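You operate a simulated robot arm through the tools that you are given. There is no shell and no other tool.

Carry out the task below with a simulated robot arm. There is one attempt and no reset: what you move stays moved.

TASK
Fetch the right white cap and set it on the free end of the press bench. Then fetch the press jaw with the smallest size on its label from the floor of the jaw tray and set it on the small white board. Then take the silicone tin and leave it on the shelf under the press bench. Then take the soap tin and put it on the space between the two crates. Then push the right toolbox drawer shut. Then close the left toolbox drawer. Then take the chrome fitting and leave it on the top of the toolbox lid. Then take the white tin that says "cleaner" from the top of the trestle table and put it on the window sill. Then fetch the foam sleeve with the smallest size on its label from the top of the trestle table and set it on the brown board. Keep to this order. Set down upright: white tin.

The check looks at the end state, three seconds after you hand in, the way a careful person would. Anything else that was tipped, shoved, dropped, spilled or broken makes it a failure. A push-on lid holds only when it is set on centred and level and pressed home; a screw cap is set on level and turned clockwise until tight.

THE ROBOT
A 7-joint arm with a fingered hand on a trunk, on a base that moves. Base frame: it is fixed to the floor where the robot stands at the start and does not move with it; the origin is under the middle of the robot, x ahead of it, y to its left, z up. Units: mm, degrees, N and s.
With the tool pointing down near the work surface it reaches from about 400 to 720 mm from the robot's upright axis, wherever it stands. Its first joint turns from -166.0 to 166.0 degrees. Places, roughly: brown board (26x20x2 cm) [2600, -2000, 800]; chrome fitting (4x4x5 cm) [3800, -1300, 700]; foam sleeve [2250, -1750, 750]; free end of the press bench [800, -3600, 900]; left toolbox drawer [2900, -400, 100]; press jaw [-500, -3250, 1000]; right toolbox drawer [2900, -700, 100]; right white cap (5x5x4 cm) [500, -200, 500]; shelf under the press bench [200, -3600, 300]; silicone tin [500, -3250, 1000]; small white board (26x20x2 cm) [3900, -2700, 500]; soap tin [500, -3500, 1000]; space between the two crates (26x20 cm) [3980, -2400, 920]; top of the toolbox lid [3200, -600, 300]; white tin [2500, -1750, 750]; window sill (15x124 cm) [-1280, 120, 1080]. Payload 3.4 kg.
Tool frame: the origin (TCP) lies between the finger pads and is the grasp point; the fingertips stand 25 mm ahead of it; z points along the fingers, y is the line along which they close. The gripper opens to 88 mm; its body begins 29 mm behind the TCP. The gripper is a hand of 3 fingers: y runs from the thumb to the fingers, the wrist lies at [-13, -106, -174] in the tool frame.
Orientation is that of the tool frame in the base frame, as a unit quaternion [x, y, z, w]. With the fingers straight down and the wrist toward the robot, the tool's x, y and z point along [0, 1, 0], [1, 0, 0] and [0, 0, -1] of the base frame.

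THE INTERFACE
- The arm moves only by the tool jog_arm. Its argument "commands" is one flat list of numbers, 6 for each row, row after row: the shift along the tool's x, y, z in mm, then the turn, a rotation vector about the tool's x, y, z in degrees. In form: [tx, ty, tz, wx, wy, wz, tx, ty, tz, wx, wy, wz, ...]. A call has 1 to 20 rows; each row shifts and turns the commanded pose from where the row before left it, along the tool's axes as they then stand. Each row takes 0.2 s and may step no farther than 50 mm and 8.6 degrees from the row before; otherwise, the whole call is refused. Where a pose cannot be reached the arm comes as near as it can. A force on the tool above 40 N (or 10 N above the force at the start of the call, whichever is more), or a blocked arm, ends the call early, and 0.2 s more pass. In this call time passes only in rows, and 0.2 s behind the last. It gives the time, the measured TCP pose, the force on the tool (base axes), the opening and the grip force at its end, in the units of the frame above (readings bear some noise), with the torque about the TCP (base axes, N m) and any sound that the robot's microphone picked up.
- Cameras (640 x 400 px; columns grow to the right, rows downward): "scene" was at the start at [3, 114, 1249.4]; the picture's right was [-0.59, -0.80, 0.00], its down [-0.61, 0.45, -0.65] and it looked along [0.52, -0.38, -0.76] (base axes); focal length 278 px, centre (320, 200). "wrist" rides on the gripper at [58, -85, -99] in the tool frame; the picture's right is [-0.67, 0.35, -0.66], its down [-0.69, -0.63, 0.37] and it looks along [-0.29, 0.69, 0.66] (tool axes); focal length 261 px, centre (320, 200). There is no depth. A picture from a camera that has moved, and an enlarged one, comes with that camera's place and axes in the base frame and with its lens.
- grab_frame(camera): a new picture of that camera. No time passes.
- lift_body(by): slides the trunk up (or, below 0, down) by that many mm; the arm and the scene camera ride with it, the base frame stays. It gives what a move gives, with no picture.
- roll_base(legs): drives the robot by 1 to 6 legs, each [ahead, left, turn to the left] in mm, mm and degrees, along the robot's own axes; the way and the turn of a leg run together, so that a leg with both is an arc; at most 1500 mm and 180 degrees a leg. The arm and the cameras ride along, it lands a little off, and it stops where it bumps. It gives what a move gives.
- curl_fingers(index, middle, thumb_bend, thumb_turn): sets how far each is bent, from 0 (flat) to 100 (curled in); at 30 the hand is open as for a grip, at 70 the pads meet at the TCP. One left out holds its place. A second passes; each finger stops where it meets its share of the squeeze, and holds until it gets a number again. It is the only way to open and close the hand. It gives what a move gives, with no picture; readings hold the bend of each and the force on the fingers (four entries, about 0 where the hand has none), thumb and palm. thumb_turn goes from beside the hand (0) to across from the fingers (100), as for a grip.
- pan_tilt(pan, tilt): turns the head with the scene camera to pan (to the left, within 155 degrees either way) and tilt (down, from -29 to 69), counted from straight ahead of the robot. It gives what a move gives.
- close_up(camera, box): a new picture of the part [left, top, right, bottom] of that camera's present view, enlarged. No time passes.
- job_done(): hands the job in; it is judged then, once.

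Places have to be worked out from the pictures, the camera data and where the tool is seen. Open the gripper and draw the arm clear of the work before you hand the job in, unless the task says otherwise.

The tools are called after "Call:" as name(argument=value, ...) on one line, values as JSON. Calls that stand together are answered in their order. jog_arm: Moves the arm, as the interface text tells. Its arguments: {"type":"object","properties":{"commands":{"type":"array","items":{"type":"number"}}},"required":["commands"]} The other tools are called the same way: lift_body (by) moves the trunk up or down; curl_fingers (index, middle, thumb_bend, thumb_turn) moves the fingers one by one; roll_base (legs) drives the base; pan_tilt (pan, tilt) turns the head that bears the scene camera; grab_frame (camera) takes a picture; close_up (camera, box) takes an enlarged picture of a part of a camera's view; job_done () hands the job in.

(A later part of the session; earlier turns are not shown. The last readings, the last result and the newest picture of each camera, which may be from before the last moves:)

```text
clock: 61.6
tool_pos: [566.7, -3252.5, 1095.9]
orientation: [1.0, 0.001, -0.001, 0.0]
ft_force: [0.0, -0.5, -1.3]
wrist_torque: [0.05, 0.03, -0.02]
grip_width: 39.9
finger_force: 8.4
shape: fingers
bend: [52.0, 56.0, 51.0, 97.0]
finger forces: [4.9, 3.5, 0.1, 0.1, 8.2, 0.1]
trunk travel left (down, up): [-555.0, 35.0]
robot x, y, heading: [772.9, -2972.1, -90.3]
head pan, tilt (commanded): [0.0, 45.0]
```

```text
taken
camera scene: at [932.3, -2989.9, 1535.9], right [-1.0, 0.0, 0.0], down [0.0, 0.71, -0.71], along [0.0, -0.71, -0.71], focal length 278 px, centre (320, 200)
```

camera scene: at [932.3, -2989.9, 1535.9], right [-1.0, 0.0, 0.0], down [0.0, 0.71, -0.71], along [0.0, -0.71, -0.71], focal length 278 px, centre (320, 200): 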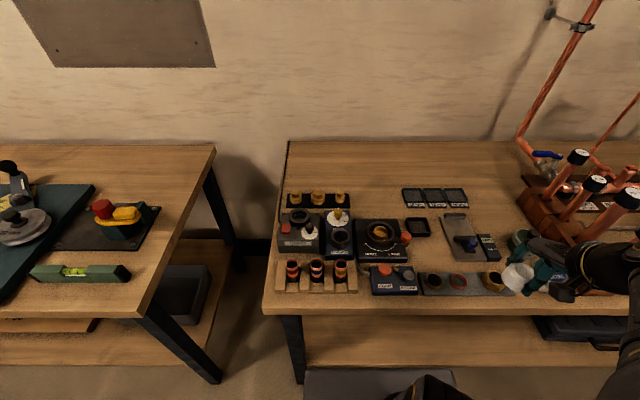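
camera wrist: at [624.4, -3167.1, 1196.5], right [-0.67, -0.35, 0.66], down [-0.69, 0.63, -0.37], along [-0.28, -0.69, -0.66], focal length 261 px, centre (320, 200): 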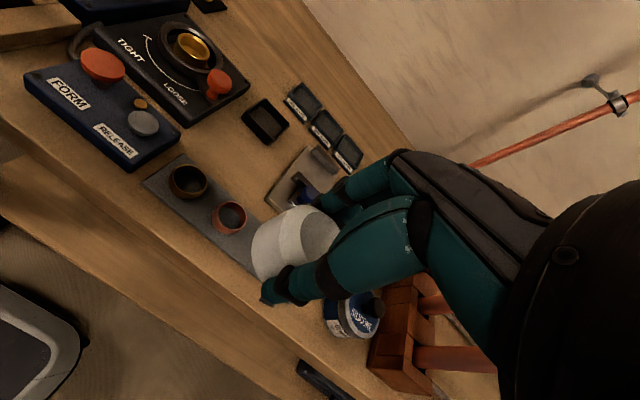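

The move was refused (and the sign along tool x must be positive here). I redo the reach: +193 along x and 428 forward at the same height.

Call:
jog_arm(commands=[19.3, 42.7, 0, 0, 0, 0, 19.3, 42.7, 0, 0, 0, 0, 19.3, 42.7, 0, 0, 0, 0, 19.3, 42.7, 0, 0, 0, 0, 19.3, 42.7, 0, 0, 0, 0, 19.3, 42.7, 0, 0, 0, 0, 19.3, 42.7, 0, 0, 0, 0, 19.3, 42.7, 0, 0, 0, 0, 19.3, 42.7, 0, 0, 0, 0, 19.3, 42.7, 0, 0, 0, 0])

Call:
grab_frame(camera="wrist")

Call:
grab_frame(camera="scene")

```text
clock: 63.8
tool_pos: [759.8, -3679.3, 1094.6]
orientation: [1.0, 0.0, -0.001, -0.004]
ft_force: [0.2, 0.0, -0.6]
wrist_torque: [0.02, 0.02, 0.03]
grip_width: 39.8
finger_force: 8.1
shape: fingers
bend: [53.0, 56.0, 51.0, 97.0]
finger forces: [4.9, 3.4, 0.1, 0.0, 7.9, 0.0]
trunk travel left (down, up): [-555.0, 35.0]
robot x, y, heading: [773.0, -2967.6, -89.8]
head pan, tilt (commanded): [0.0, 45.0]
```

```text
taken
camera wrist: at [817.2, -3593.8, 1195.0], right [-0.67, -0.35, 0.65], down [-0.69, 0.63, -0.36], along [-0.28, -0.69, -0.67], focal length 261 px, centre (320, 200)
```

wrist: 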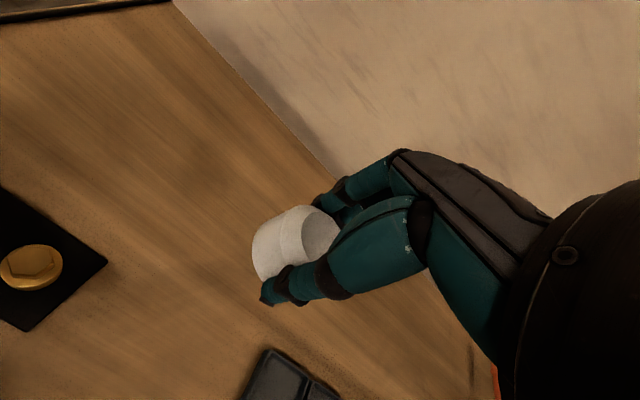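

```text
taken
camera scene: at [932.2, -2991.1, 1536.0], right [-1.0, 0.0, 0.0], down [0.0, 0.71, -0.71], along [0.0, -0.71, -0.71], focal length 278 px, centre (320, 200)
```

scene: 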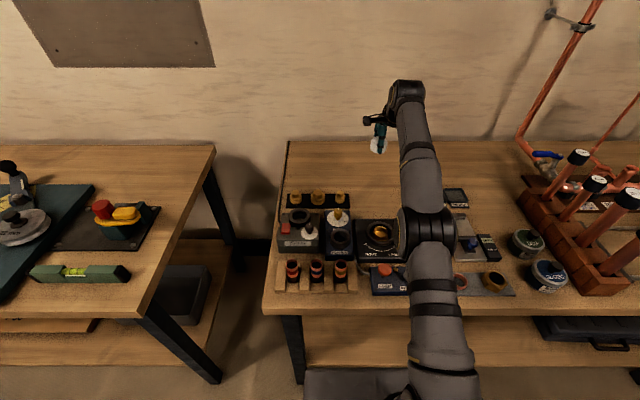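

The hand hangs over bare wood. I descend, slowing near the expected contact height (~936).

Call:
jog_arm(commands=[0, 0, 45, 0, 0, 0, 0, 0, 45, 0, 0, 0, 0, 0, 40, 0, 0, 0, 0, 0, 15, 0, 0, 0])

Call:
grab_frame(camera="scene")

Call:
grab_frame(camera="wrist")

```text
clock: 64.8
tool_pos: [762.1, -3678.3, 950.8]
orientation: [1.0, 0.001, 0.0, 0.0]
ft_force: [0.3, -0.1, 0.3]
wrist_torque: [-0.01, -0.02, 0.02]
grip_width: 39.6
finger_force: 7.8
shape: fingers
bend: [53.0, 56.0, 51.0, 97.0]
finger forces: [4.6, 3.2, 0.0, 0.0, 7.7, 0.1]
trunk travel left (down, up): [-555.0, 35.0]
robot x, y, heading: [771.2, -2968.4, -90.0]
head pan, tilt (commanded): [0.0, 45.0]
```

```text
taken
camera scene: at [932.3, -2988.9, 1535.9], right [-1.0, 0.0, 0.0], down [0.0, 0.71, -0.71], along [0.0, -0.71, -0.71], focal length 278 px, centre (320, 200)
```

scene: 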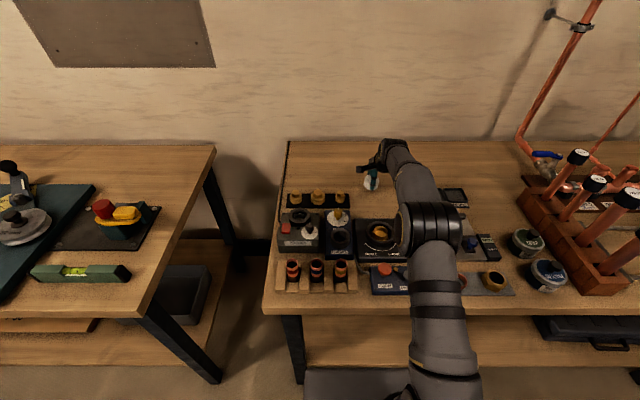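

```text
taken
camera wrist: at [819.6, -3592.1, 1051.3], right [-0.67, -0.35, 0.66], down [-0.69, 0.63, -0.37], along [-0.28, -0.69, -0.66], focal length 261 px, centre (320, 200)
```

wrist: 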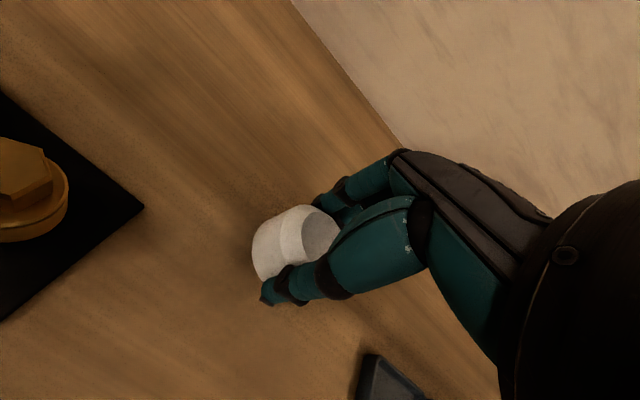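

I lower gently in small steps watching the force.

Call:
jog_arm(commands=[0, 0, 3, 0, 0, 0, 0, 0, 3, 0, 0, 0, 0, 0, 3, 0, 0, 0, 0, 0, 2, 0, 0, 0])

```text
clock: 65.8
tool_pos: [760.7, -3678.7, 940.8]
orientation: [1.0, 0.001, 0.0, 0.001]
ft_force: [0.7, -0.6, -0.2]
wrist_torque: [-0.01, -0.01, 0.0]
grip_width: 39.3
finger_force: 8.1
shape: fingers
bend: [53.0, 56.0, 51.0, 97.0]
finger forces: [4.7, 3.1, 0.1, 0.0, 7.6, 0.0]
trunk travel left (down, up): [-555.0, 35.0]
robot x, y, heading: [773.3, -2970.1, -90.0]
head pan, tilt (commanded): [0.0, 45.0]
```

No contact yet; I continue down in 2 mm steps.

Call:
jog_arm(commands=[0, 0, 2, 0, 0, 0, 0, 0, 2, 0, 0, 0, 0, 0, 2, 0, 0, 0])

Call:
grab_frame(camera="wrist")

```text
clock: 66.6
tool_pos: [760.6, -3679.8, 936.6]
orientation: [1.0, 0.001, 0.0, 0.0]
ft_force: [0.0, 0.1, -0.9]
wrist_torque: [0.0, -0.02, 0.02]
grip_width: 39.8
finger_force: 8.2
shape: fingers
bend: [53.0, 56.0, 51.0, 97.0]
finger forces: [4.8, 3.2, 0.0, 0.0, 7.6, 0.0]
trunk travel left (down, up): [-555.0, 35.0]
robot x, y, heading: [774.5, -2972.1, -89.9]
head pan, tilt (commanded): [0.0, 45.0]
```

```text
taken
camera wrist: at [818.2, -3593.1, 1035.7], right [-0.67, -0.35, 0.66], down [-0.69, 0.63, -0.37], along [-0.28, -0.7, -0.66], focal length 261 px, centre (320, 200)
```

wrist: 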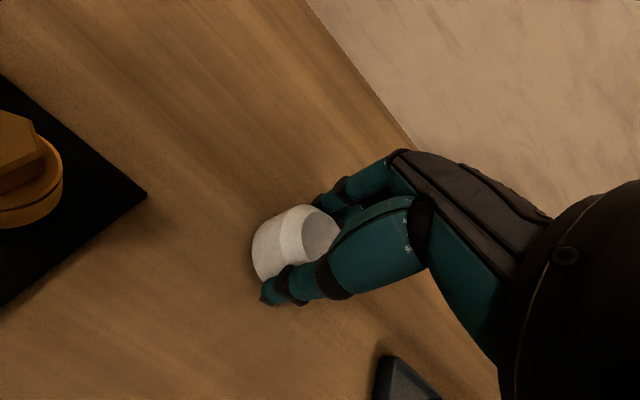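

Still free. I continue down a few millimetres at a time.

Call:
jog_arm(commands=[0, 0, 2, 0, 0, 0, 0, 0, 2, 0, 0, 0])

Call:
jog_arm(commands=[0, 0, 2, 0, 0, 0, 0, 0, 2, 0, 0, 0])

```text
clock: 67.2
tool_pos: [760.6, -3678.2, 933.0]
orientation: [1.0, 0.001, 0.0, 0.001]
ft_force: [0.7, -0.2, 4.6]
wrist_torque: [-0.1, 0.0, -0.02]
grip_width: 39.4
finger_force: 8.4
shape: fingers
bend: [53.0, 56.0, 51.0, 97.0]
finger forces: [4.7, 3.9, 0.0, 0.1, 8.5, 0.0]
trunk travel left (down, up): [-555.0, 35.0]
robot x, y, heading: [775.0, -2969.5, -89.7]
head pan, tilt (commanded): [0.0, 45.0]
```

```text
clock: 67.8
tool_pos: [761.0, -3678.0, 930.1]
orientation: [1.0, 0.001, 0.0, 0.003]
ft_force: [-0.6, -0.2, 16.7]
wrist_torque: [-0.17, 0.01, 0.0]
grip_width: 39.8
finger_force: 11.1
shape: fingers
bend: [52.0, 56.0, 52.0, 97.0]
finger forces: [6.0, 6.6, 0.1, 0.0, 10.0, 0.0]
trunk travel left (down, up): [-555.0, 35.0]
robot x, y, heading: [771.1, -2969.1, -89.9]
head pan, tilt (commanded): [0.0, 45.0]
```

Contact (17 N). I back off 3 mm and open the hand.

Call:
jog_arm(commands=[0, 0, -3, 0, 0, 0])

Call:
curl_fingers(index=45, middle=45, thumb_bend=45)

Call:
curl_fingers(index=30, middle=30, thumb_bend=30)

Call:
grab_frame(camera="wrist")

```text
clock: 68.2
tool_pos: [760.0, -3676.8, 928.9]
orientation: [1.0, 0.001, 0.0, 0.0]
ft_force: [-0.3, -2.3, 10.7]
wrist_torque: [-0.2, 0.0, -0.02]
grip_width: 39.5
finger_force: 10.1
shape: fingers
bend: [52.0, 56.0, 52.0, 97.0]
finger forces: [6.7, 5.0, 0.0, 0.1, 8.6, 0.0]
trunk travel left (down, up): [-555.0, 35.0]
robot x, y, heading: [771.9, -2969.4, -89.5]
head pan, tilt (commanded): [0.0, 45.0]
```

```text
clock: 69.2
tool_pos: [761.1, -3677.1, 929.1]
orientation: [1.0, 0.002, 0.0, 0.0]
ft_force: [-0.9, -0.5, 0.5]
wrist_torque: [-0.03, -0.01, 0.0]
grip_width: 52.4
finger_force: 0.3
shape: fingers
bend: [45.0, 46.0, 45.0, 97.0]
finger forces: [0.1, 1.3, 0.0, 0.0, 0.0, 0.0]
trunk travel left (down, up): [-555.0, 35.0]
robot x, y, heading: [774.0, -2970.8, -90.0]
head pan, tilt (commanded): [0.0, 45.0]
```

```text
clock: 70.2
tool_pos: [760.1, -3677.5, 928.1]
orientation: [1.0, 0.0, 0.0, 0.001]
ft_force: [0.7, 0.0, 0.1]
wrist_torque: [0.01, 0.03, 0.03]
grip_width: 84.3
finger_force: 0.1
shape: fingers
bend: [30.0, 30.0, 30.0, 97.0]
finger forces: [0.1, 0.0, 0.0, 0.1, 0.1, 0.0]
trunk travel left (down, up): [-555.0, 35.0]
robot x, y, heading: [774.4, -2972.6, -89.8]
head pan, tilt (commanded): [0.0, 45.0]
```

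```text
taken
camera wrist: at [818.3, -3592.2, 1029.1], right [-0.67, -0.35, 0.66], down [-0.69, 0.63, -0.37], along [-0.28, -0.7, -0.66], focal length 261 px, centre (320, 200)
```

wrist: 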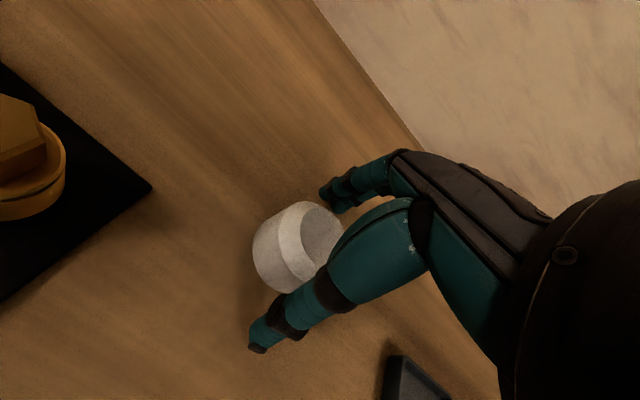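

The cap is released and standing. I rise straight up and check.

Call:
jog_arm(commands=[0, 0, -20, 0, 0, 0, 0, 0, -45, 0, 0, 0, 0, 0, -45, 0, 0, 0, 0, 0, -45, 0, 0, 0])

Call:
grab_frame(camera="wrist")

Call:
close_up(camera="scene", box=[260, 120, 580, 320])

```text
clock: 71.2
tool_pos: [759.3, -3674.5, 1087.9]
orientation: [1.0, 0.001, 0.0, 0.0]
ft_force: [-0.7, -0.6, -0.4]
wrist_torque: [0.0, 0.01, 0.01]
grip_width: 84.4
finger_force: 0.1
shape: fingers
bend: [30.0, 30.0, 30.0, 97.0]
finger forces: [0.0, 0.0, 0.0, 0.0, 0.0, 0.0]
trunk travel left (down, up): [-555.0, 35.0]
robot x, y, heading: [773.2, -2969.4, -89.9]
head pan, tilt (commanded): [0.0, 45.0]
```

```text
taken
camera wrist: at [817.3, -3589.0, 1187.8], right [-0.67, -0.35, 0.66], down [-0.69, 0.63, -0.37], along [-0.28, -0.69, -0.66], focal length 261 px, centre (320, 200)
```

wrist: 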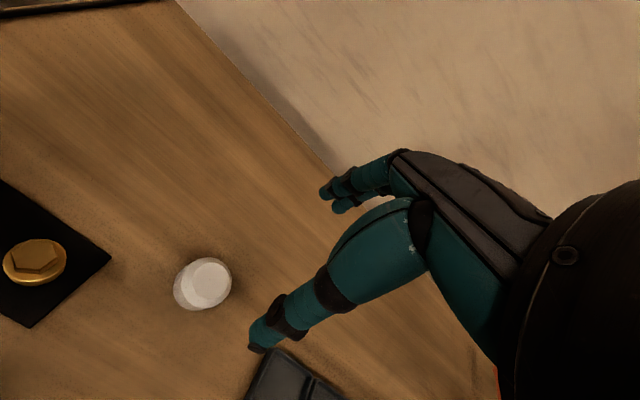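

```text
2.00 times, centred on (420, 220) of scene
camera zoom: at [932.3, -2988.7, 1535.9], right [-1.0, 0.0, 0.0], down [0.0, 0.71, -0.71], along [0.0, -0.71, -0.71], focal length 556 px, centre (120, 160)
```

zoom: 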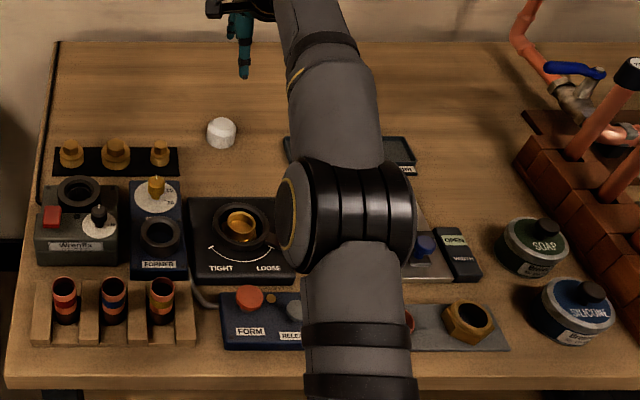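

The white cap stands on the free end. Next is the press jaw; I retract the arm, back away, and slide right along the bench to the jaw tray.

Call:
jog_arm(commands=[-19.3, -42.7, 0, 0, 0, 0, -19.3, -42.7, 0, 0, 0, 0, -19.3, -42.7, 0, 0, 0, 0, -19.3, -42.7, 0, 0, 0, 0, -19.3, -42.7, 0, 0, 0, 0, -19.3, -42.7, 0, 0, 0, 0, -19.3, -42.7, 0, 0, 0, 0, -19.3, -42.7, 0, 0, 0, 0, -19.3, -42.7, 0, 0, 0, 0, -19.3, -42.7, 0, 0, 0, 0])

Call:
roll_base(legs=[[-250, 0, 0], [0, -1180, 0]])

Call:
grab_frame(camera="scene")

Call:
grab_frame(camera="wrist")

```text
clock: 73.4
tool_pos: [566.0, -3249.1, 1084.5]
orientation: [1.0, 0.001, 0.0, 0.0]
ft_force: [0.5, -0.4, -1.1]
wrist_torque: [0.03, -0.01, -0.01]
grip_width: 84.4
finger_force: 0.1
shape: fingers
bend: [30.0, 30.0, 30.0, 97.0]
finger forces: [0.0, 0.1, 0.0, 0.0, 0.1, 0.0]
trunk travel left (down, up): [-555.0, 35.0]
robot x, y, heading: [773.8, -2967.5, -89.7]
head pan, tilt (commanded): [0.0, 45.0]
```

```text
clock: 80.9
tool_pos: [-630.4, -3000.4, 1086.6]
orientation: [1.0, -0.002, -0.001, 0.0]
ft_force: [0.1, 0.0, 0.6]
wrist_torque: [0.02, 0.02, 0.01]
grip_width: 84.6
finger_force: 0.1
shape: fingers
bend: [30.0, 30.0, 30.0, 97.0]
finger forces: [0.0, 0.0, 0.0, 0.1, 0.0, 0.0]
trunk travel left (down, up): [-555.0, 35.0]
robot x, y, heading: [-426.8, -2723.2, -90.3]
head pan, tilt (commanded): [0.0, 45.0]
```

```text
taken
camera scene: at [-263.2, -2741.1, 1535.9], right [-1.0, 0.0, 0.0], down [0.0, 0.71, -0.71], along [0.0, -0.71, -0.71], focal length 278 px, centre (320, 200)
```

scene: 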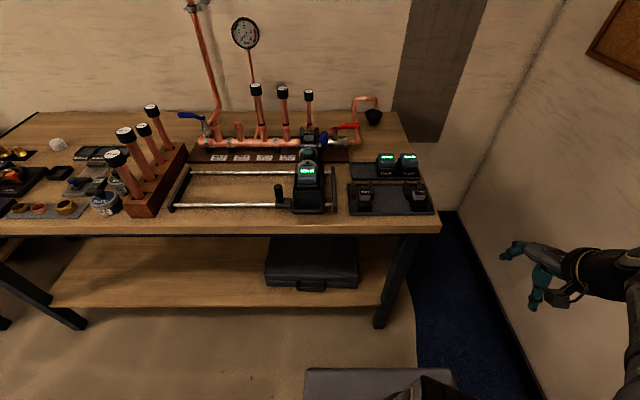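

```text
taken
camera wrist: at [-571.7, -2914.6, 1184.7], right [-0.67, -0.35, 0.66], down [-0.68, 0.63, -0.37], along [-0.29, -0.69, -0.66], focal length 261 px, centre (320, 200)
```

wrist: 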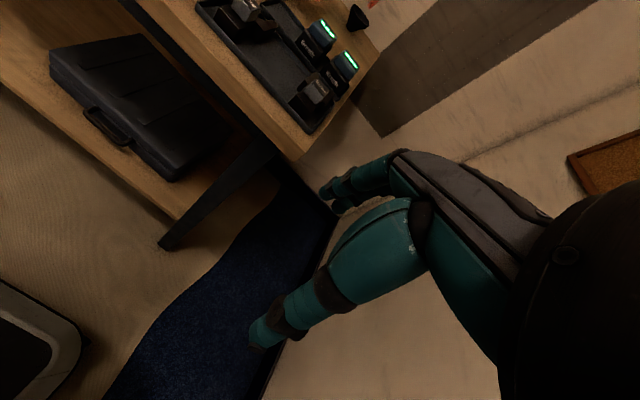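

The jaw tray is at the right end of the bench. I zoom in to read the labels.

Call:
close_up(camera="scene", box=[335, 145, 447, 220])

Call:
close_up(camera="wrist", box=[180, 0, 380, 140])

```text
5.33 times, centred on (391, 182) of scene
camera zoom: at [-263.2, -2741.1, 1535.9], right [-1.0, 0.0, 0.0], down [0.0, 0.71, -0.71], along [0.0, -0.71, -0.71], focal length 1484 px, centre (-59, 293)
```

zoom: 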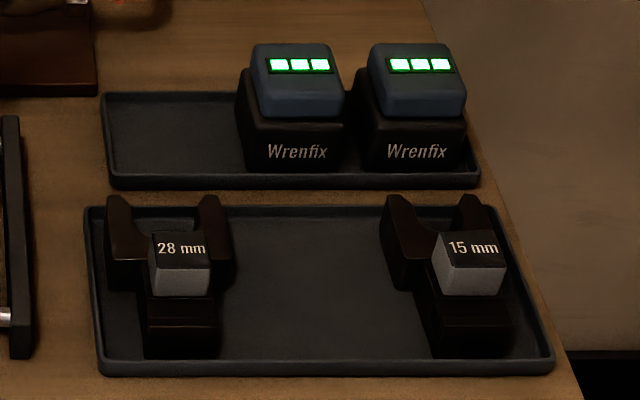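

```text
2.86 times, centred on (280, 70) of wrist
camera zoom: at [-571.7, -2914.6, 1184.7], right [-0.67, -0.35, 0.66], down [-0.68, 0.63, -0.37], along [-0.29, -0.69, -0.66], focal length 745 px, centre (434, 571)
```

zoom: 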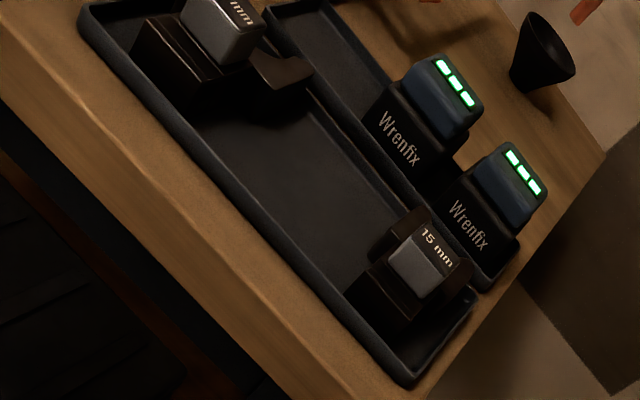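

The 15 mm jaw is the smaller one, at the right of the tray, roughly [-570, -3365, 930]. I bring the hand above it for a closer wrist view.

Call:
jog_arm(commands=[7.5, 45.6, 0, 0, 0, 0, 7.5, 45.6, 0, 0, 0, 0, 7.5, 45.6, 0, 0, 0, 0, 7.5, 45.6, 0, 0, 0, 0, 7.5, 45.6, 0, 0, 0, 0, 7.5, 45.6, 0, 0, 0, 0, 7.5, 45.6, 0, 0, 0, 0, 7.5, 45.6, 0, 0, 0, 0, 0, 0, 30, 0, 0, 0])

Call:
grab_frame(camera="wrist")

Call:
grab_frame(camera="scene")

```text
clock: 82.9
tool_pos: [-571.1, -3367.5, 1056.1]
orientation: [1.0, -0.001, 0.0, -0.001]
ft_force: [-1.1, -0.6, -0.7]
wrist_torque: [0.01, 0.01, -0.02]
grip_width: 84.3
finger_force: 0.0
shape: fingers
bend: [30.0, 30.0, 30.0, 97.0]
finger forces: [0.0, 0.1, 0.0, 0.1, 0.1, 0.0]
trunk travel left (down, up): [-555.0, 35.0]
robot x, y, heading: [-418.7, -2717.8, -89.9]
head pan, tilt (commanded): [0.0, 45.0]
```

```text
taken
camera wrist: at [-512.0, -3281.1, 1156.3], right [-0.67, -0.35, 0.66], down [-0.68, 0.63, -0.37], along [-0.29, -0.69, -0.66], focal length 261 px, centre (320, 200)
```

wrist: 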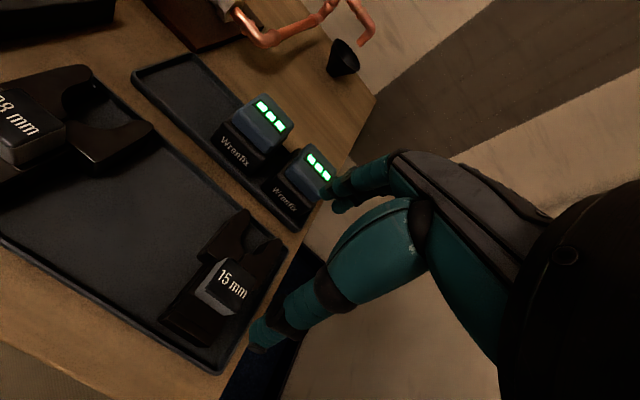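

```text
taken
camera scene: at [-263.1, -2741.2, 1535.9], right [-1.0, 0.0, 0.0], down [0.0, 0.71, -0.71], along [0.0, -0.71, -0.71], focal length 278 px, centre (320, 200)
```

scene: 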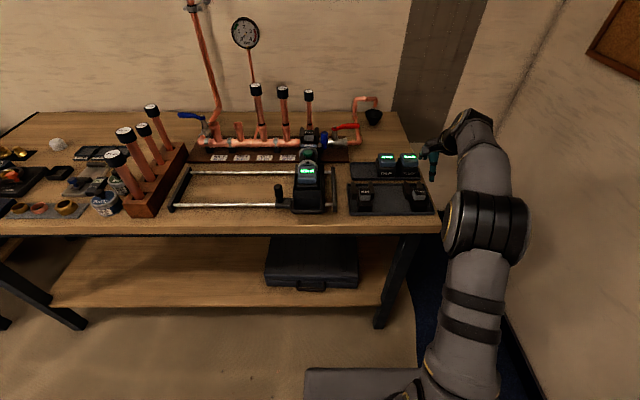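

Call:
close_up(camera="wrist", box=[140, 190, 320, 380])

Call:
close_up(camera="scene", box=[385, 165, 445, 220])

```text
2.11 times, centred on (230, 285) of wrist
camera zoom: at [-512.0, -3281.1, 1156.3], right [-0.67, -0.35, 0.66], down [-0.68, 0.63, -0.37], along [-0.29, -0.69, -0.66], focal length 549 px, centre (510, 21)
```

zoom: 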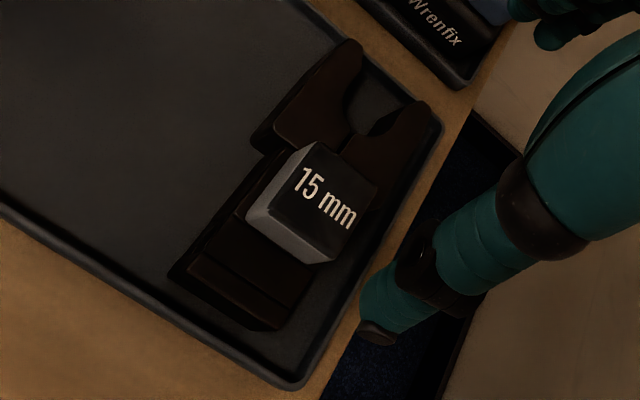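

```text
7.27 times, centred on (415, 192) of scene
camera zoom: at [-263.1, -2741.2, 1535.9], right [-1.0, 0.0, 0.0], down [0.0, 0.71, -0.71], along [0.0, -0.71, -0.71], focal length 2023 px, centre (-371, 254)
```

zoom: 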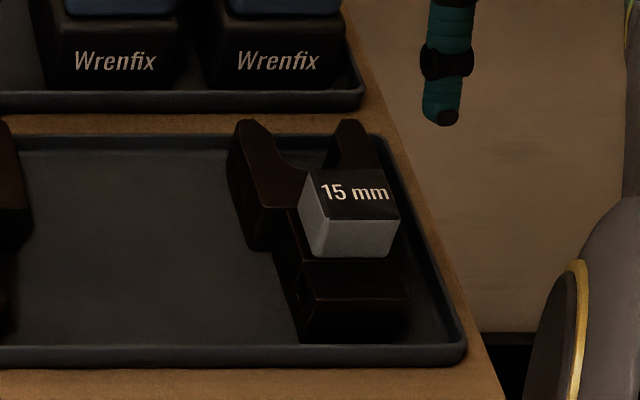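

The jaw's labelled block is about 35×31 mm, top at z≈944, centred near [-573, -3366]. I pre-shape the fingers to about 60 mm opening and descend to just above it.

Call:
curl_fingers(index=42, middle=42, thumb_bend=42)

Call:
jog_arm(commands=[-1, 0, 40, 0, 0, 0, 0, 0, 30, 0, 0, 0])

Call:
grab_frame(camera="wrist")

Call:
close_up(camera="scene", box=[370, 145, 450, 220])

```text
clock: 83.9
tool_pos: [-572.2, -3366.5, 1057.5]
orientation: [1.0, -0.002, 0.0, 0.0]
ft_force: [0.1, -0.2, 0.7]
wrist_torque: [0.02, -0.03, 0.01]
grip_width: 59.9
finger_force: 0.1
shape: fingers
bend: [42.0, 42.0, 42.0, 97.0]
finger forces: [0.1, 0.0, 0.0, 0.0, 0.0, 0.0]
trunk travel left (down, up): [-555.0, 35.0]
robot x, y, heading: [-422.5, -2722.3, -90.1]
head pan, tilt (commanded): [0.0, 45.0]
```

```text
clock: 84.5
tool_pos: [-572.8, -3364.8, 987.2]
orientation: [1.0, -0.002, 0.0, 0.0]
ft_force: [0.4, 0.7, -0.3]
wrist_torque: [0.0, 0.02, 0.01]
grip_width: 59.5
finger_force: 0.0
shape: fingers
bend: [42.0, 42.0, 42.0, 97.0]
finger forces: [0.0, 0.0, 0.0, 0.0, 0.0, 0.0]
trunk travel left (down, up): [-555.0, 35.0]
robot x, y, heading: [-420.8, -2722.1, -90.3]
head pan, tilt (commanded): [0.0, 45.0]
```

```text
taken
camera wrist: at [-514.0, -3279.7, 1086.5], right [-0.67, -0.35, 0.66], down [-0.68, 0.63, -0.37], along [-0.29, -0.69, -0.66], focal length 261 px, centre (320, 200)
```

wrist: 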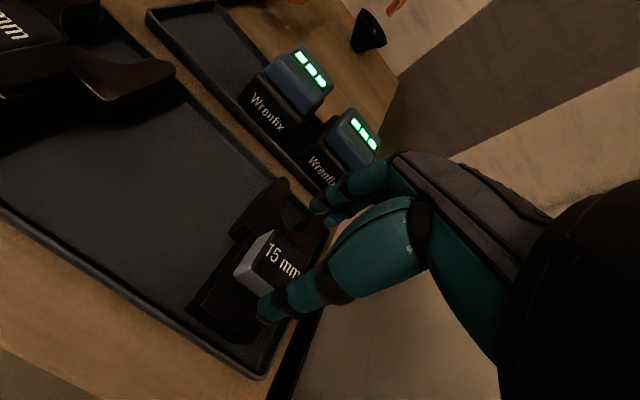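

```text
5.33 times, centred on (410, 182) of scene
camera zoom: at [-263.1, -2741.4, 1535.9], right [-1.0, 0.0, 0.0], down [0.0, 0.71, -0.71], along [0.0, -0.71, -0.71], focal length 1484 px, centre (-160, 293)
```

zoom: 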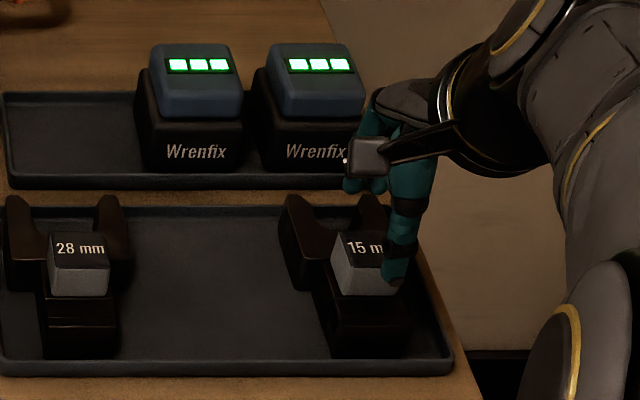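

The block is centred under the TCP. I descend the last ~32 mm slowly.

Call:
jog_arm(commands=[0, 0, 12, 0, 0, 0, 0, 0, 10, 0, 0, 0, 0, 0, 8, 0, 0, 0])

Call:
grab_frame(camera="wrist")

Call:
close_up(camera="scene", box=[370, 145, 450, 220])

```text
clock: 85.3
tool_pos: [-571.5, -3364.5, 958.9]
orientation: [1.0, -0.002, -0.001, 0.003]
ft_force: [-0.3, 0.4, 15.2]
wrist_torque: [-0.58, 0.19, 0.01]
grip_width: 59.9
finger_force: 8.0
shape: fingers
bend: [42.0, 40.0, 42.0, 97.0]
finger forces: [0.0, 15.4, 0.1, 0.1, 0.1, 0.0]
trunk travel left (down, up): [-555.0, 35.0]
robot x, y, heading: [-420.9, -2722.6, -89.9]
head pan, tilt (commanded): [0.0, 45.0]
```

```text
taken
camera wrist: at [-513.5, -3278.4, 1058.7], right [-0.67, -0.34, 0.66], down [-0.68, 0.63, -0.37], along [-0.29, -0.7, -0.65], focal length 261 px, centre (320, 200)
```

wrist: 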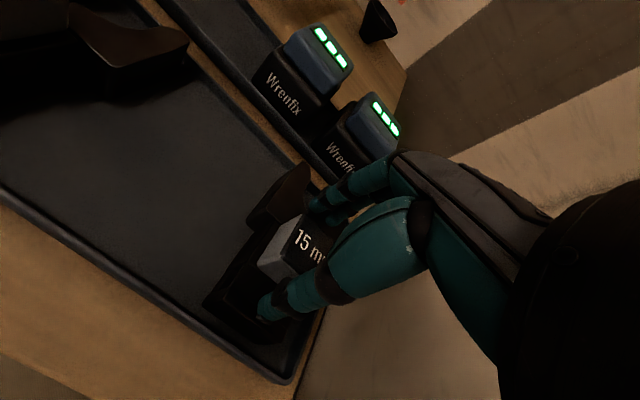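

```text
5.33 times, centred on (410, 182) of scene
camera zoom: at [-262.5, -2738.9, 1536.2], right [-1.0, 0.0, 0.0], down [0.0, 0.71, -0.71], along [0.0, -0.71, -0.71], focal length 1484 px, centre (-160, 293)
```

zoom: 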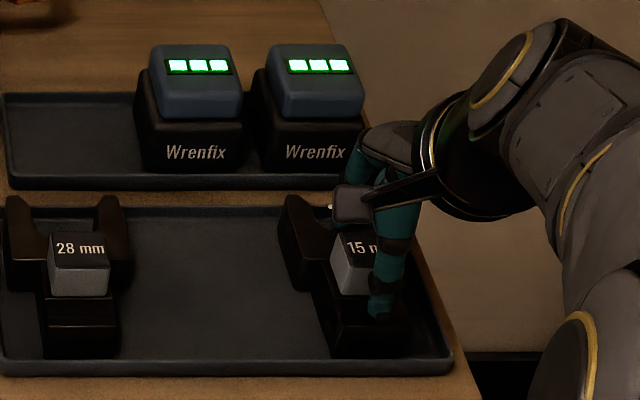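

The middle fingertip touches the fork at TCP z≈958. I lift 3 mm and close on the block.

Call:
jog_arm(commands=[-1, -1, -3, 0, 0, 0])

Call:
curl_fingers(index=58, middle=58, thumb_bend=58)

Call:
grab_frame(camera="wrist")

Call:
close_up(camera="scene", box=[370, 145, 450, 220])

```text
clock: 85.7
tool_pos: [-572.3, -3364.0, 960.3]
orientation: [1.0, -0.002, 0.0, 0.001]
ft_force: [1.5, -1.2, 11.9]
wrist_torque: [-0.53, 0.14, 0.09]
grip_width: 59.3
finger_force: 6.5
shape: fingers
bend: [42.0, 39.0, 42.0, 97.0]
finger forces: [0.1, 12.7, 0.1, 0.1, 0.0, 0.0]
trunk travel left (down, up): [-555.0, 35.0]
robot x, y, heading: [-423.4, -2719.3, -90.2]
head pan, tilt (commanded): [0.0, 45.0]
```

```text
clock: 86.7
tool_pos: [-571.8, -3362.9, 959.5]
orientation: [1.0, -0.002, 0.0, 0.001]
ft_force: [1.5, -1.9, 21.3]
wrist_torque: [-1.02, 0.22, 0.19]
grip_width: 32.9
finger_force: 12.9
shape: fingers
bend: [57.0, 41.0, 52.0, 97.0]
finger forces: [0.1, 21.7, 0.0, 0.0, 4.0, 0.0]
trunk travel left (down, up): [-555.0, 35.0]
robot x, y, heading: [-421.7, -2721.7, -90.1]
head pan, tilt (commanded): [0.0, 45.0]
```

```text
taken
camera wrist: at [-514.1, -3277.0, 1060.1], right [-0.67, -0.34, 0.66], down [-0.68, 0.63, -0.37], along [-0.29, -0.7, -0.66], focal length 261 px, centre (320, 200)
```

wrist: 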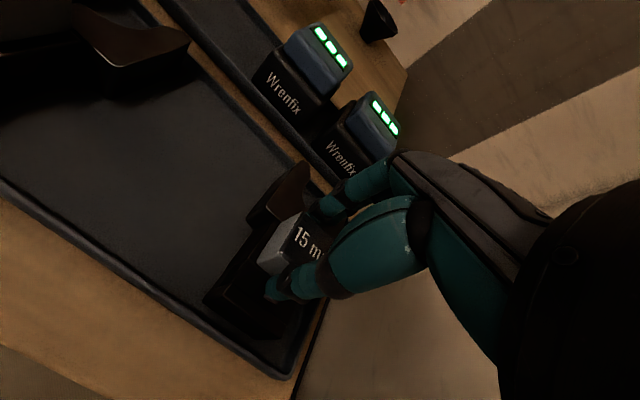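

```text
5.33 times, centred on (410, 182) of scene
camera zoom: at [-262.0, -2738.7, 1535.9], right [-1.0, 0.0, 0.0], down [0.0, 0.71, -0.71], along [0.0, -0.71, -0.71], focal length 1484 px, centre (-160, 293)
```

zoom: 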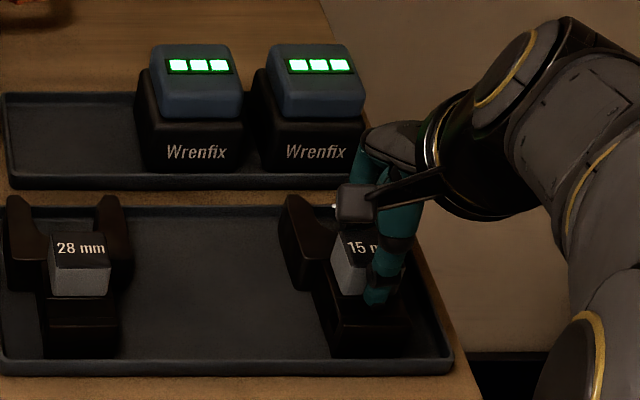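

The middle finger lands on the fork while the index barely reaches: a front-to-back grip is too shallow here. I open, rise, and will instead turn the hand 90° to grip the jaw body across its 45 mm width.

Call:
curl_fingers(index=40, middle=38, thumb_bend=40)

Call:
jog_arm(commands=[0, 0, -20, 0, 0, 0, 0, 0, -40, 0, 0, 0, 0, 0, -40, 0, 0, 0])

Call:
jog_arm(commands=[0, 0, 0, 0, 0, 8.5, 0, 0, 0, 0, 0, 8.5, 0, 0, 0, 0, 0, 8.5, 0, 0, 0, 0, 0, 8.5, 0, 0, 0, 0, 0, 8.5, 0, 0, 0, 0, 0, 8.5, 0, 0, 0, 0, 0, 8.5, 0, 0, 0, 0, 0, 8.5, 0, 0, 0, 0, 0, 8.5, 0, 0, 0, 0, 0, 8.5, 0, 0, 0, 0, 0, 5.0])

Call:
grab_frame(camera="wrist")

Call:
grab_frame(camera="scene")

```text
clock: 87.7
tool_pos: [-572.0, -3363.2, 959.5]
orientation: [1.0, -0.002, 0.0, 0.001]
ft_force: [0.0, 1.2, 11.5]
wrist_torque: [-0.43, 0.12, -0.01]
grip_width: 63.4
finger_force: 5.9
shape: fingers
bend: [40.0, 37.0, 40.0, 97.0]
finger forces: [0.0, 11.8, 0.1, 0.0, 0.0, 0.0]
trunk travel left (down, up): [-555.0, 35.0]
robot x, y, heading: [-424.7, -2721.9, -90.4]
head pan, tilt (commanded): [0.0, 45.0]
```

```text
clock: 88.5
tool_pos: [-571.3, -3365.4, 1059.5]
orientation: [1.0, -0.001, 0.001, 0.0]
ft_force: [0.5, -0.7, 1.0]
wrist_torque: [0.03, 0.0, -0.03]
grip_width: 63.0
finger_force: 0.1
shape: fingers
bend: [40.0, 38.0, 40.0, 97.0]
finger forces: [0.0, 0.0, 0.0, 0.0, 0.0, 0.0]
trunk travel left (down, up): [-555.0, 35.0]
robot x, y, heading: [-422.7, -2724.6, -90.4]
head pan, tilt (commanded): [0.0, 45.0]
```

```text
clock: 90.9
tool_pos: [-571.1, -3348.1, 1051.3]
orientation: [-0.706, 0.708, 0.0, 0.0]
ft_force: [0.6, 0.6, 0.4]
wrist_torque: [-0.03, -0.05, -0.02]
grip_width: 63.1
finger_force: 0.1
shape: fingers
bend: [40.0, 38.0, 40.0, 97.0]
finger forces: [0.1, 0.0, 0.0, 0.0, 0.1, 0.0]
out of reach, approached as far as the arm can: row 10, 11
trunk travel left (down, up): [-555.0, 35.0]
robot x, y, heading: [-422.6, -2721.5, -90.4]
head pan, tilt (commanded): [0.0, 45.0]
```

```text
taken
camera wrist: at [-486.1, -3405.4, 1151.1], right [-0.34, 0.67, 0.66], down [0.63, 0.68, -0.37], along [-0.69, 0.29, -0.66], focal length 261 px, centre (320, 200)
```

wrist: 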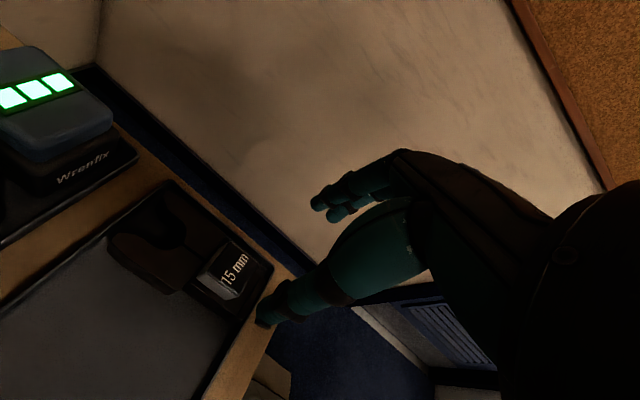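

```text
taken
camera scene: at [-262.9, -2741.2, 1535.9], right [-1.0, 0.0, 0.0], down [0.0, 0.71, -0.71], along [0.0, -0.71, -0.71], focal length 278 px, centre (320, 200)
```

scene: 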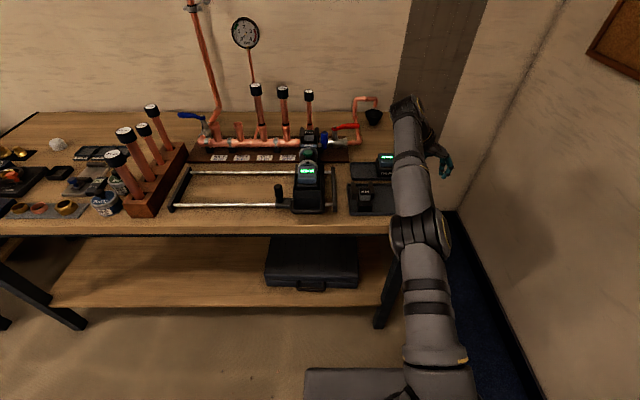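

The turned hand is at the edge of reach. I pull the arm back 150 mm and drive 150 mm closer so the reach is comfortable.

Call:
jog_arm(commands=[-48, 0, 0, 0, 0, 0, -48, 0, 0, 0, 0, 0, -48, 0, 0, 0, 0, 0])

Call:
roll_base(legs=[[150, 0, 0]])

Call:
grab_frame(camera="wrist")

Call:
close_up(camera="wrist", box=[80, 150, 320, 350])

```text
clock: 91.7
tool_pos: [-568.8, -3205.3, 1050.5]
orientation: [-0.706, 0.708, -0.001, -0.001]
ft_force: [0.7, 0.0, -0.5]
wrist_torque: [0.0, 0.01, -0.01]
grip_width: 63.3
finger_force: 0.0
shape: fingers
bend: [40.0, 38.0, 40.0, 97.0]
finger forces: [0.0, 0.0, 0.0, 0.0, 0.0, 0.0]
trunk travel left (down, up): [-555.0, 35.0]
robot x, y, heading: [-417.9, -2723.7, -90.4]
head pan, tilt (commanded): [0.0, 45.0]
```

```text
clock: 93.1
tool_pos: [-571.0, -3359.8, 1048.7]
orientation: [-0.706, 0.708, 0.0, 0.0]
ft_force: [0.9, 0.2, -0.5]
wrist_torque: [0.0, 0.01, 0.0]
grip_width: 63.6
finger_force: 0.1
shape: fingers
bend: [40.0, 38.0, 40.0, 97.0]
finger forces: [0.0, 0.1, 0.0, 0.1, 0.0, 0.0]
trunk travel left (down, up): [-555.0, 35.0]
robot x, y, heading: [-424.0, -2876.6, -90.0]
head pan, tilt (commanded): [0.0, 45.0]
```

```text
taken
camera wrist: at [-486.1, -3417.7, 1149.4], right [-0.35, 0.67, 0.66], down [0.63, 0.68, -0.37], along [-0.69, 0.29, -0.66], focal length 261 px, centre (320, 200)
```

wrist: 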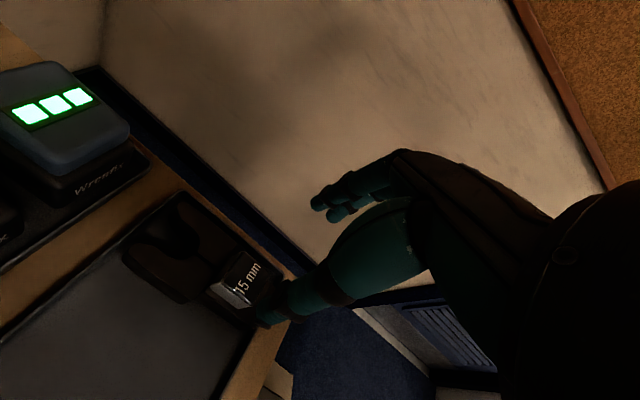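

```text
2.00 times, centred on (200, 250) of wrist
camera zoom: at [-486.1, -3417.7, 1149.4], right [-0.35, 0.67, 0.66], down [0.63, 0.68, -0.37], along [-0.69, 0.29, -0.66], focal length 521 px, centre (560, 100)
```

zoom: 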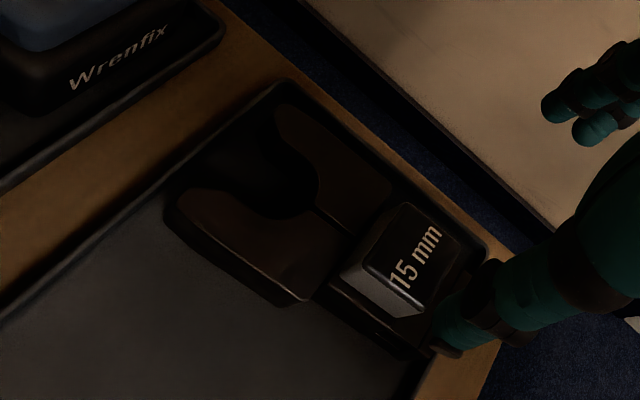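

The view from the other side puts the block at about [-571, -3359] and the fork's step at y≈-3375. I shift 7 mm toward the front and descend to just above it.

Call:
jog_arm(commands=[-7, 0, 25, 0, 0, 0, 0, 0, 45, 0, 0, 0])

Call:
grab_frame(camera="wrist")

Call:
close_up(camera="wrist", box=[160, 140, 360, 320])

Call:
grab_frame(camera="scene")

```text
clock: 93.7
tool_pos: [-570.2, -3353.0, 980.3]
orientation: [-0.706, 0.708, 0.001, 0.0]
ft_force: [-0.8, -0.1, -0.6]
wrist_torque: [-0.01, -0.02, 0.0]
grip_width: 63.1
finger_force: 0.0
shape: fingers
bend: [40.0, 38.0, 40.0, 97.0]
finger forces: [0.0, 0.1, 0.1, 0.0, 0.0, 0.1]
trunk travel left (down, up): [-555.0, 35.0]
robot x, y, heading: [-424.3, -2873.1, -90.2]
head pan, tilt (commanded): [0.0, 45.0]
```

```text
taken
camera wrist: at [-485.8, -3409.8, 1078.5], right [-0.35, 0.67, 0.66], down [0.63, 0.68, -0.37], along [-0.69, 0.29, -0.66], focal length 261 px, centre (320, 200)
```

wrist: 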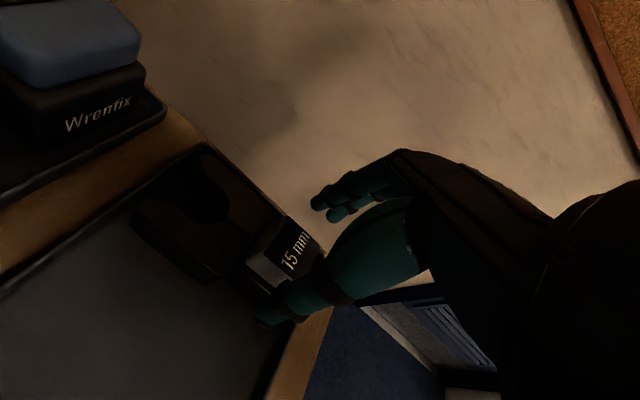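

```text
2.22 times, centred on (260, 230) of wrist
camera zoom: at [-485.8, -3409.8, 1078.5], right [-0.35, 0.67, 0.66], down [0.63, 0.68, -0.37], along [-0.69, 0.29, -0.66], focal length 579 px, centre (453, 133)
```

zoom: 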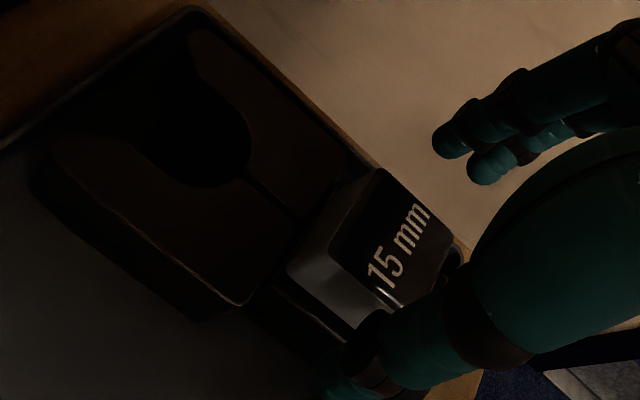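

```text
taken
camera scene: at [-263.5, -2895.2, 1535.9], right [-1.0, 0.0, 0.0], down [0.0, 0.71, -0.71], along [0.0, -0.71, -0.71], focal length 278 px, centre (320, 200)
```

scene: 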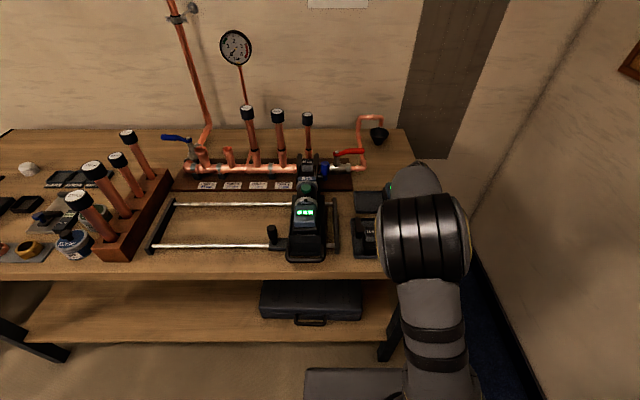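

Re-solving all views consistently puts the block's top at z≈955 and its centre at about [-568, -3356], so a grip on the block itself is deep enough. I descend 20 mm around it.

Call:
jog_arm(commands=[1, -2, 8, 0, 0, 0, 0, 0, 8, 0, 0, 0, 0, 0, 4, 0, 0, 0])

Call:
close_up(camera="wrist", box=[160, 140, 360, 320])

```text
clock: 94.5
tool_pos: [-569.1, -3353.7, 959.9]
orientation: [-0.706, 0.708, 0.0, 0.0]
ft_force: [0.3, 0.5, -0.5]
wrist_torque: [-0.02, -0.01, -0.01]
grip_width: 63.3
finger_force: 0.1
shape: fingers
bend: [40.0, 38.0, 40.0, 97.0]
finger forces: [0.0, 0.0, 0.1, 0.1, 0.0, 0.0]
trunk travel left (down, up): [-555.0, 35.0]
robot x, y, heading: [-420.1, -2876.6, -90.0]
head pan, tilt (commanded): [0.0, 45.0]
```

```text
2.22 times, centred on (260, 230) of wrist
camera zoom: at [-483.9, -3411.1, 1059.3], right [-0.35, 0.67, 0.66], down [0.63, 0.68, -0.37], along [-0.69, 0.29, -0.66], focal length 579 px, centre (453, 133)
```

zoom: 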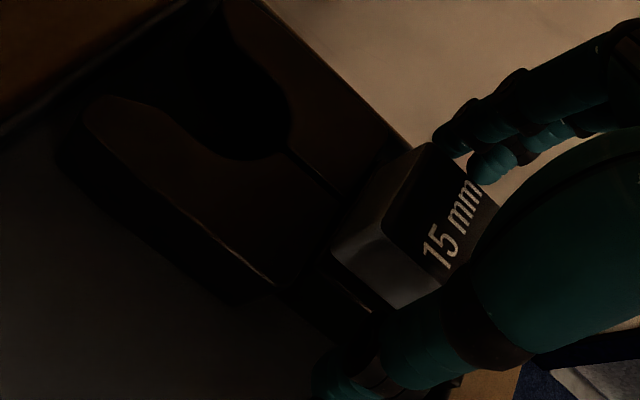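

The block is between thumb and fingers with no contact yet. I close on it.

Call:
curl_fingers(index=56, middle=56, thumb_bend=56)

Call:
curl_fingers(index=75, middle=75, thumb_bend=75)

Call:
close_up(camera="wrist", box=[160, 140, 360, 320])

```text
clock: 95.5
tool_pos: [-569.3, -3352.4, 960.1]
orientation: [-0.706, 0.709, 0.0, 0.0]
ft_force: [-1.1, 0.3, 1.1]
wrist_torque: [0.03, 0.06, -0.01]
grip_width: 29.6
finger_force: 1.1
shape: fingers
bend: [55.0, 55.0, 56.0, 97.0]
finger forces: [0.5, 0.8, 0.0, 0.0, 0.0, 0.0]
trunk travel left (down, up): [-555.0, 35.0]
robot x, y, heading: [-422.1, -2875.8, -90.2]
head pan, tilt (commanded): [0.0, 45.0]
```

```text
clock: 96.5
tool_pos: [-568.3, -3353.8, 959.0]
orientation: [-0.706, 0.708, -0.001, 0.0]
ft_force: [-1.5, 1.0, 0.6]
wrist_torque: [0.03, 0.04, 0.0]
grip_width: 24.2
finger_force: 16.3
shape: fingers
bend: [59.0, 61.0, 58.0, 96.0]
finger forces: [8.9, 8.8, 0.0, 0.0, 15.8, 0.0]
trunk travel left (down, up): [-555.0, 35.0]
robot x, y, heading: [-421.2, -2872.2, -90.4]
head pan, tilt (commanded): [0.0, 45.0]
```

```text
2.22 times, centred on (260, 230) of wrist
camera zoom: at [-484.1, -3410.9, 1059.4], right [-0.35, 0.67, 0.66], down [0.63, 0.68, -0.37], along [-0.69, 0.29, -0.66], focal length 579 px, centre (453, 133)
```

zoom: 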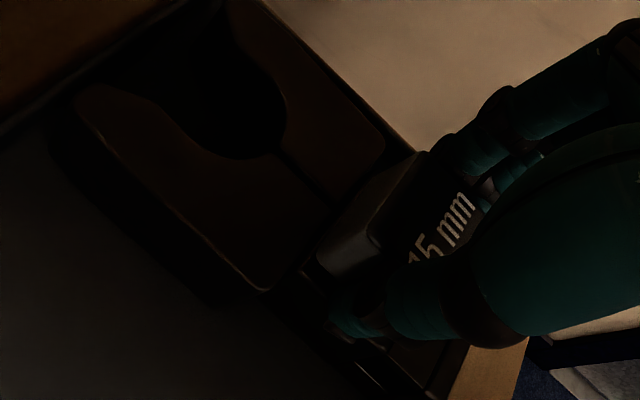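

The block is gripped evenly (8.9/8.8/15.8 N). I lift slowly and look.

Call:
jog_arm(commands=[0, 0, -6, 0, 0, 0, 0, 0, -12, 0, 0, 0, 0, 0, -22, 0, 0, 0])

Call:
close_up(camera="wrist", box=[100, 100, 380, 340])

Call:
grab_frame(camera="scene")

```text
clock: 97.3
tool_pos: [-569.1, -3354.2, 1001.9]
orientation: [-0.706, 0.708, 0.0, 0.001]
ft_force: [0.1, -0.3, -4.8]
wrist_torque: [0.06, 0.03, 0.03]
grip_width: 24.4
finger_force: 15.6
shape: fingers
bend: [60.0, 62.0, 58.0, 95.0]
finger forces: [7.7, 7.7, 0.0, 0.0, 15.6, 0.1]
trunk travel left (down, up): [-555.0, 35.0]
robot x, y, heading: [-418.6, -2871.0, -90.1]
head pan, tilt (commanded): [0.0, 45.0]
```

```text
1.67 times, centred on (240, 220) of wrist
camera zoom: at [-484.1, -3411.9, 1100.7], right [-0.35, 0.67, 0.66], down [0.63, 0.68, -0.37], along [-0.69, 0.29, -0.66], focal length 434 px, centre (453, 167)
```

zoom: 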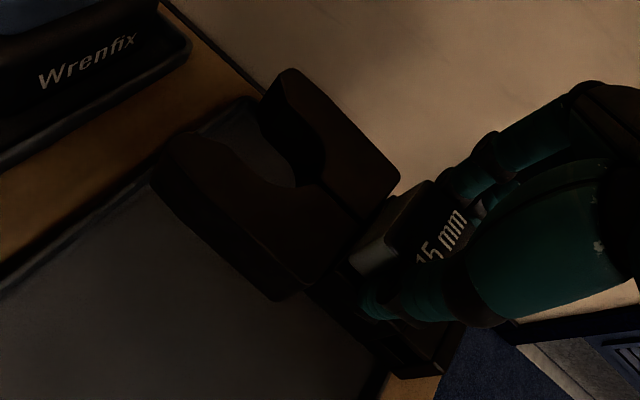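

```text
taken
camera scene: at [-263.8, -2895.1, 1535.9], right [-1.0, 0.0, 0.0], down [0.0, 0.71, -0.71], along [0.0, -0.71, -0.71], focal length 278 px, centre (320, 200)
```

scene: 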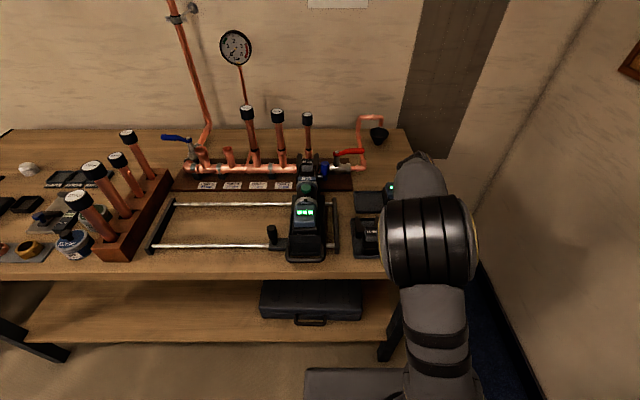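

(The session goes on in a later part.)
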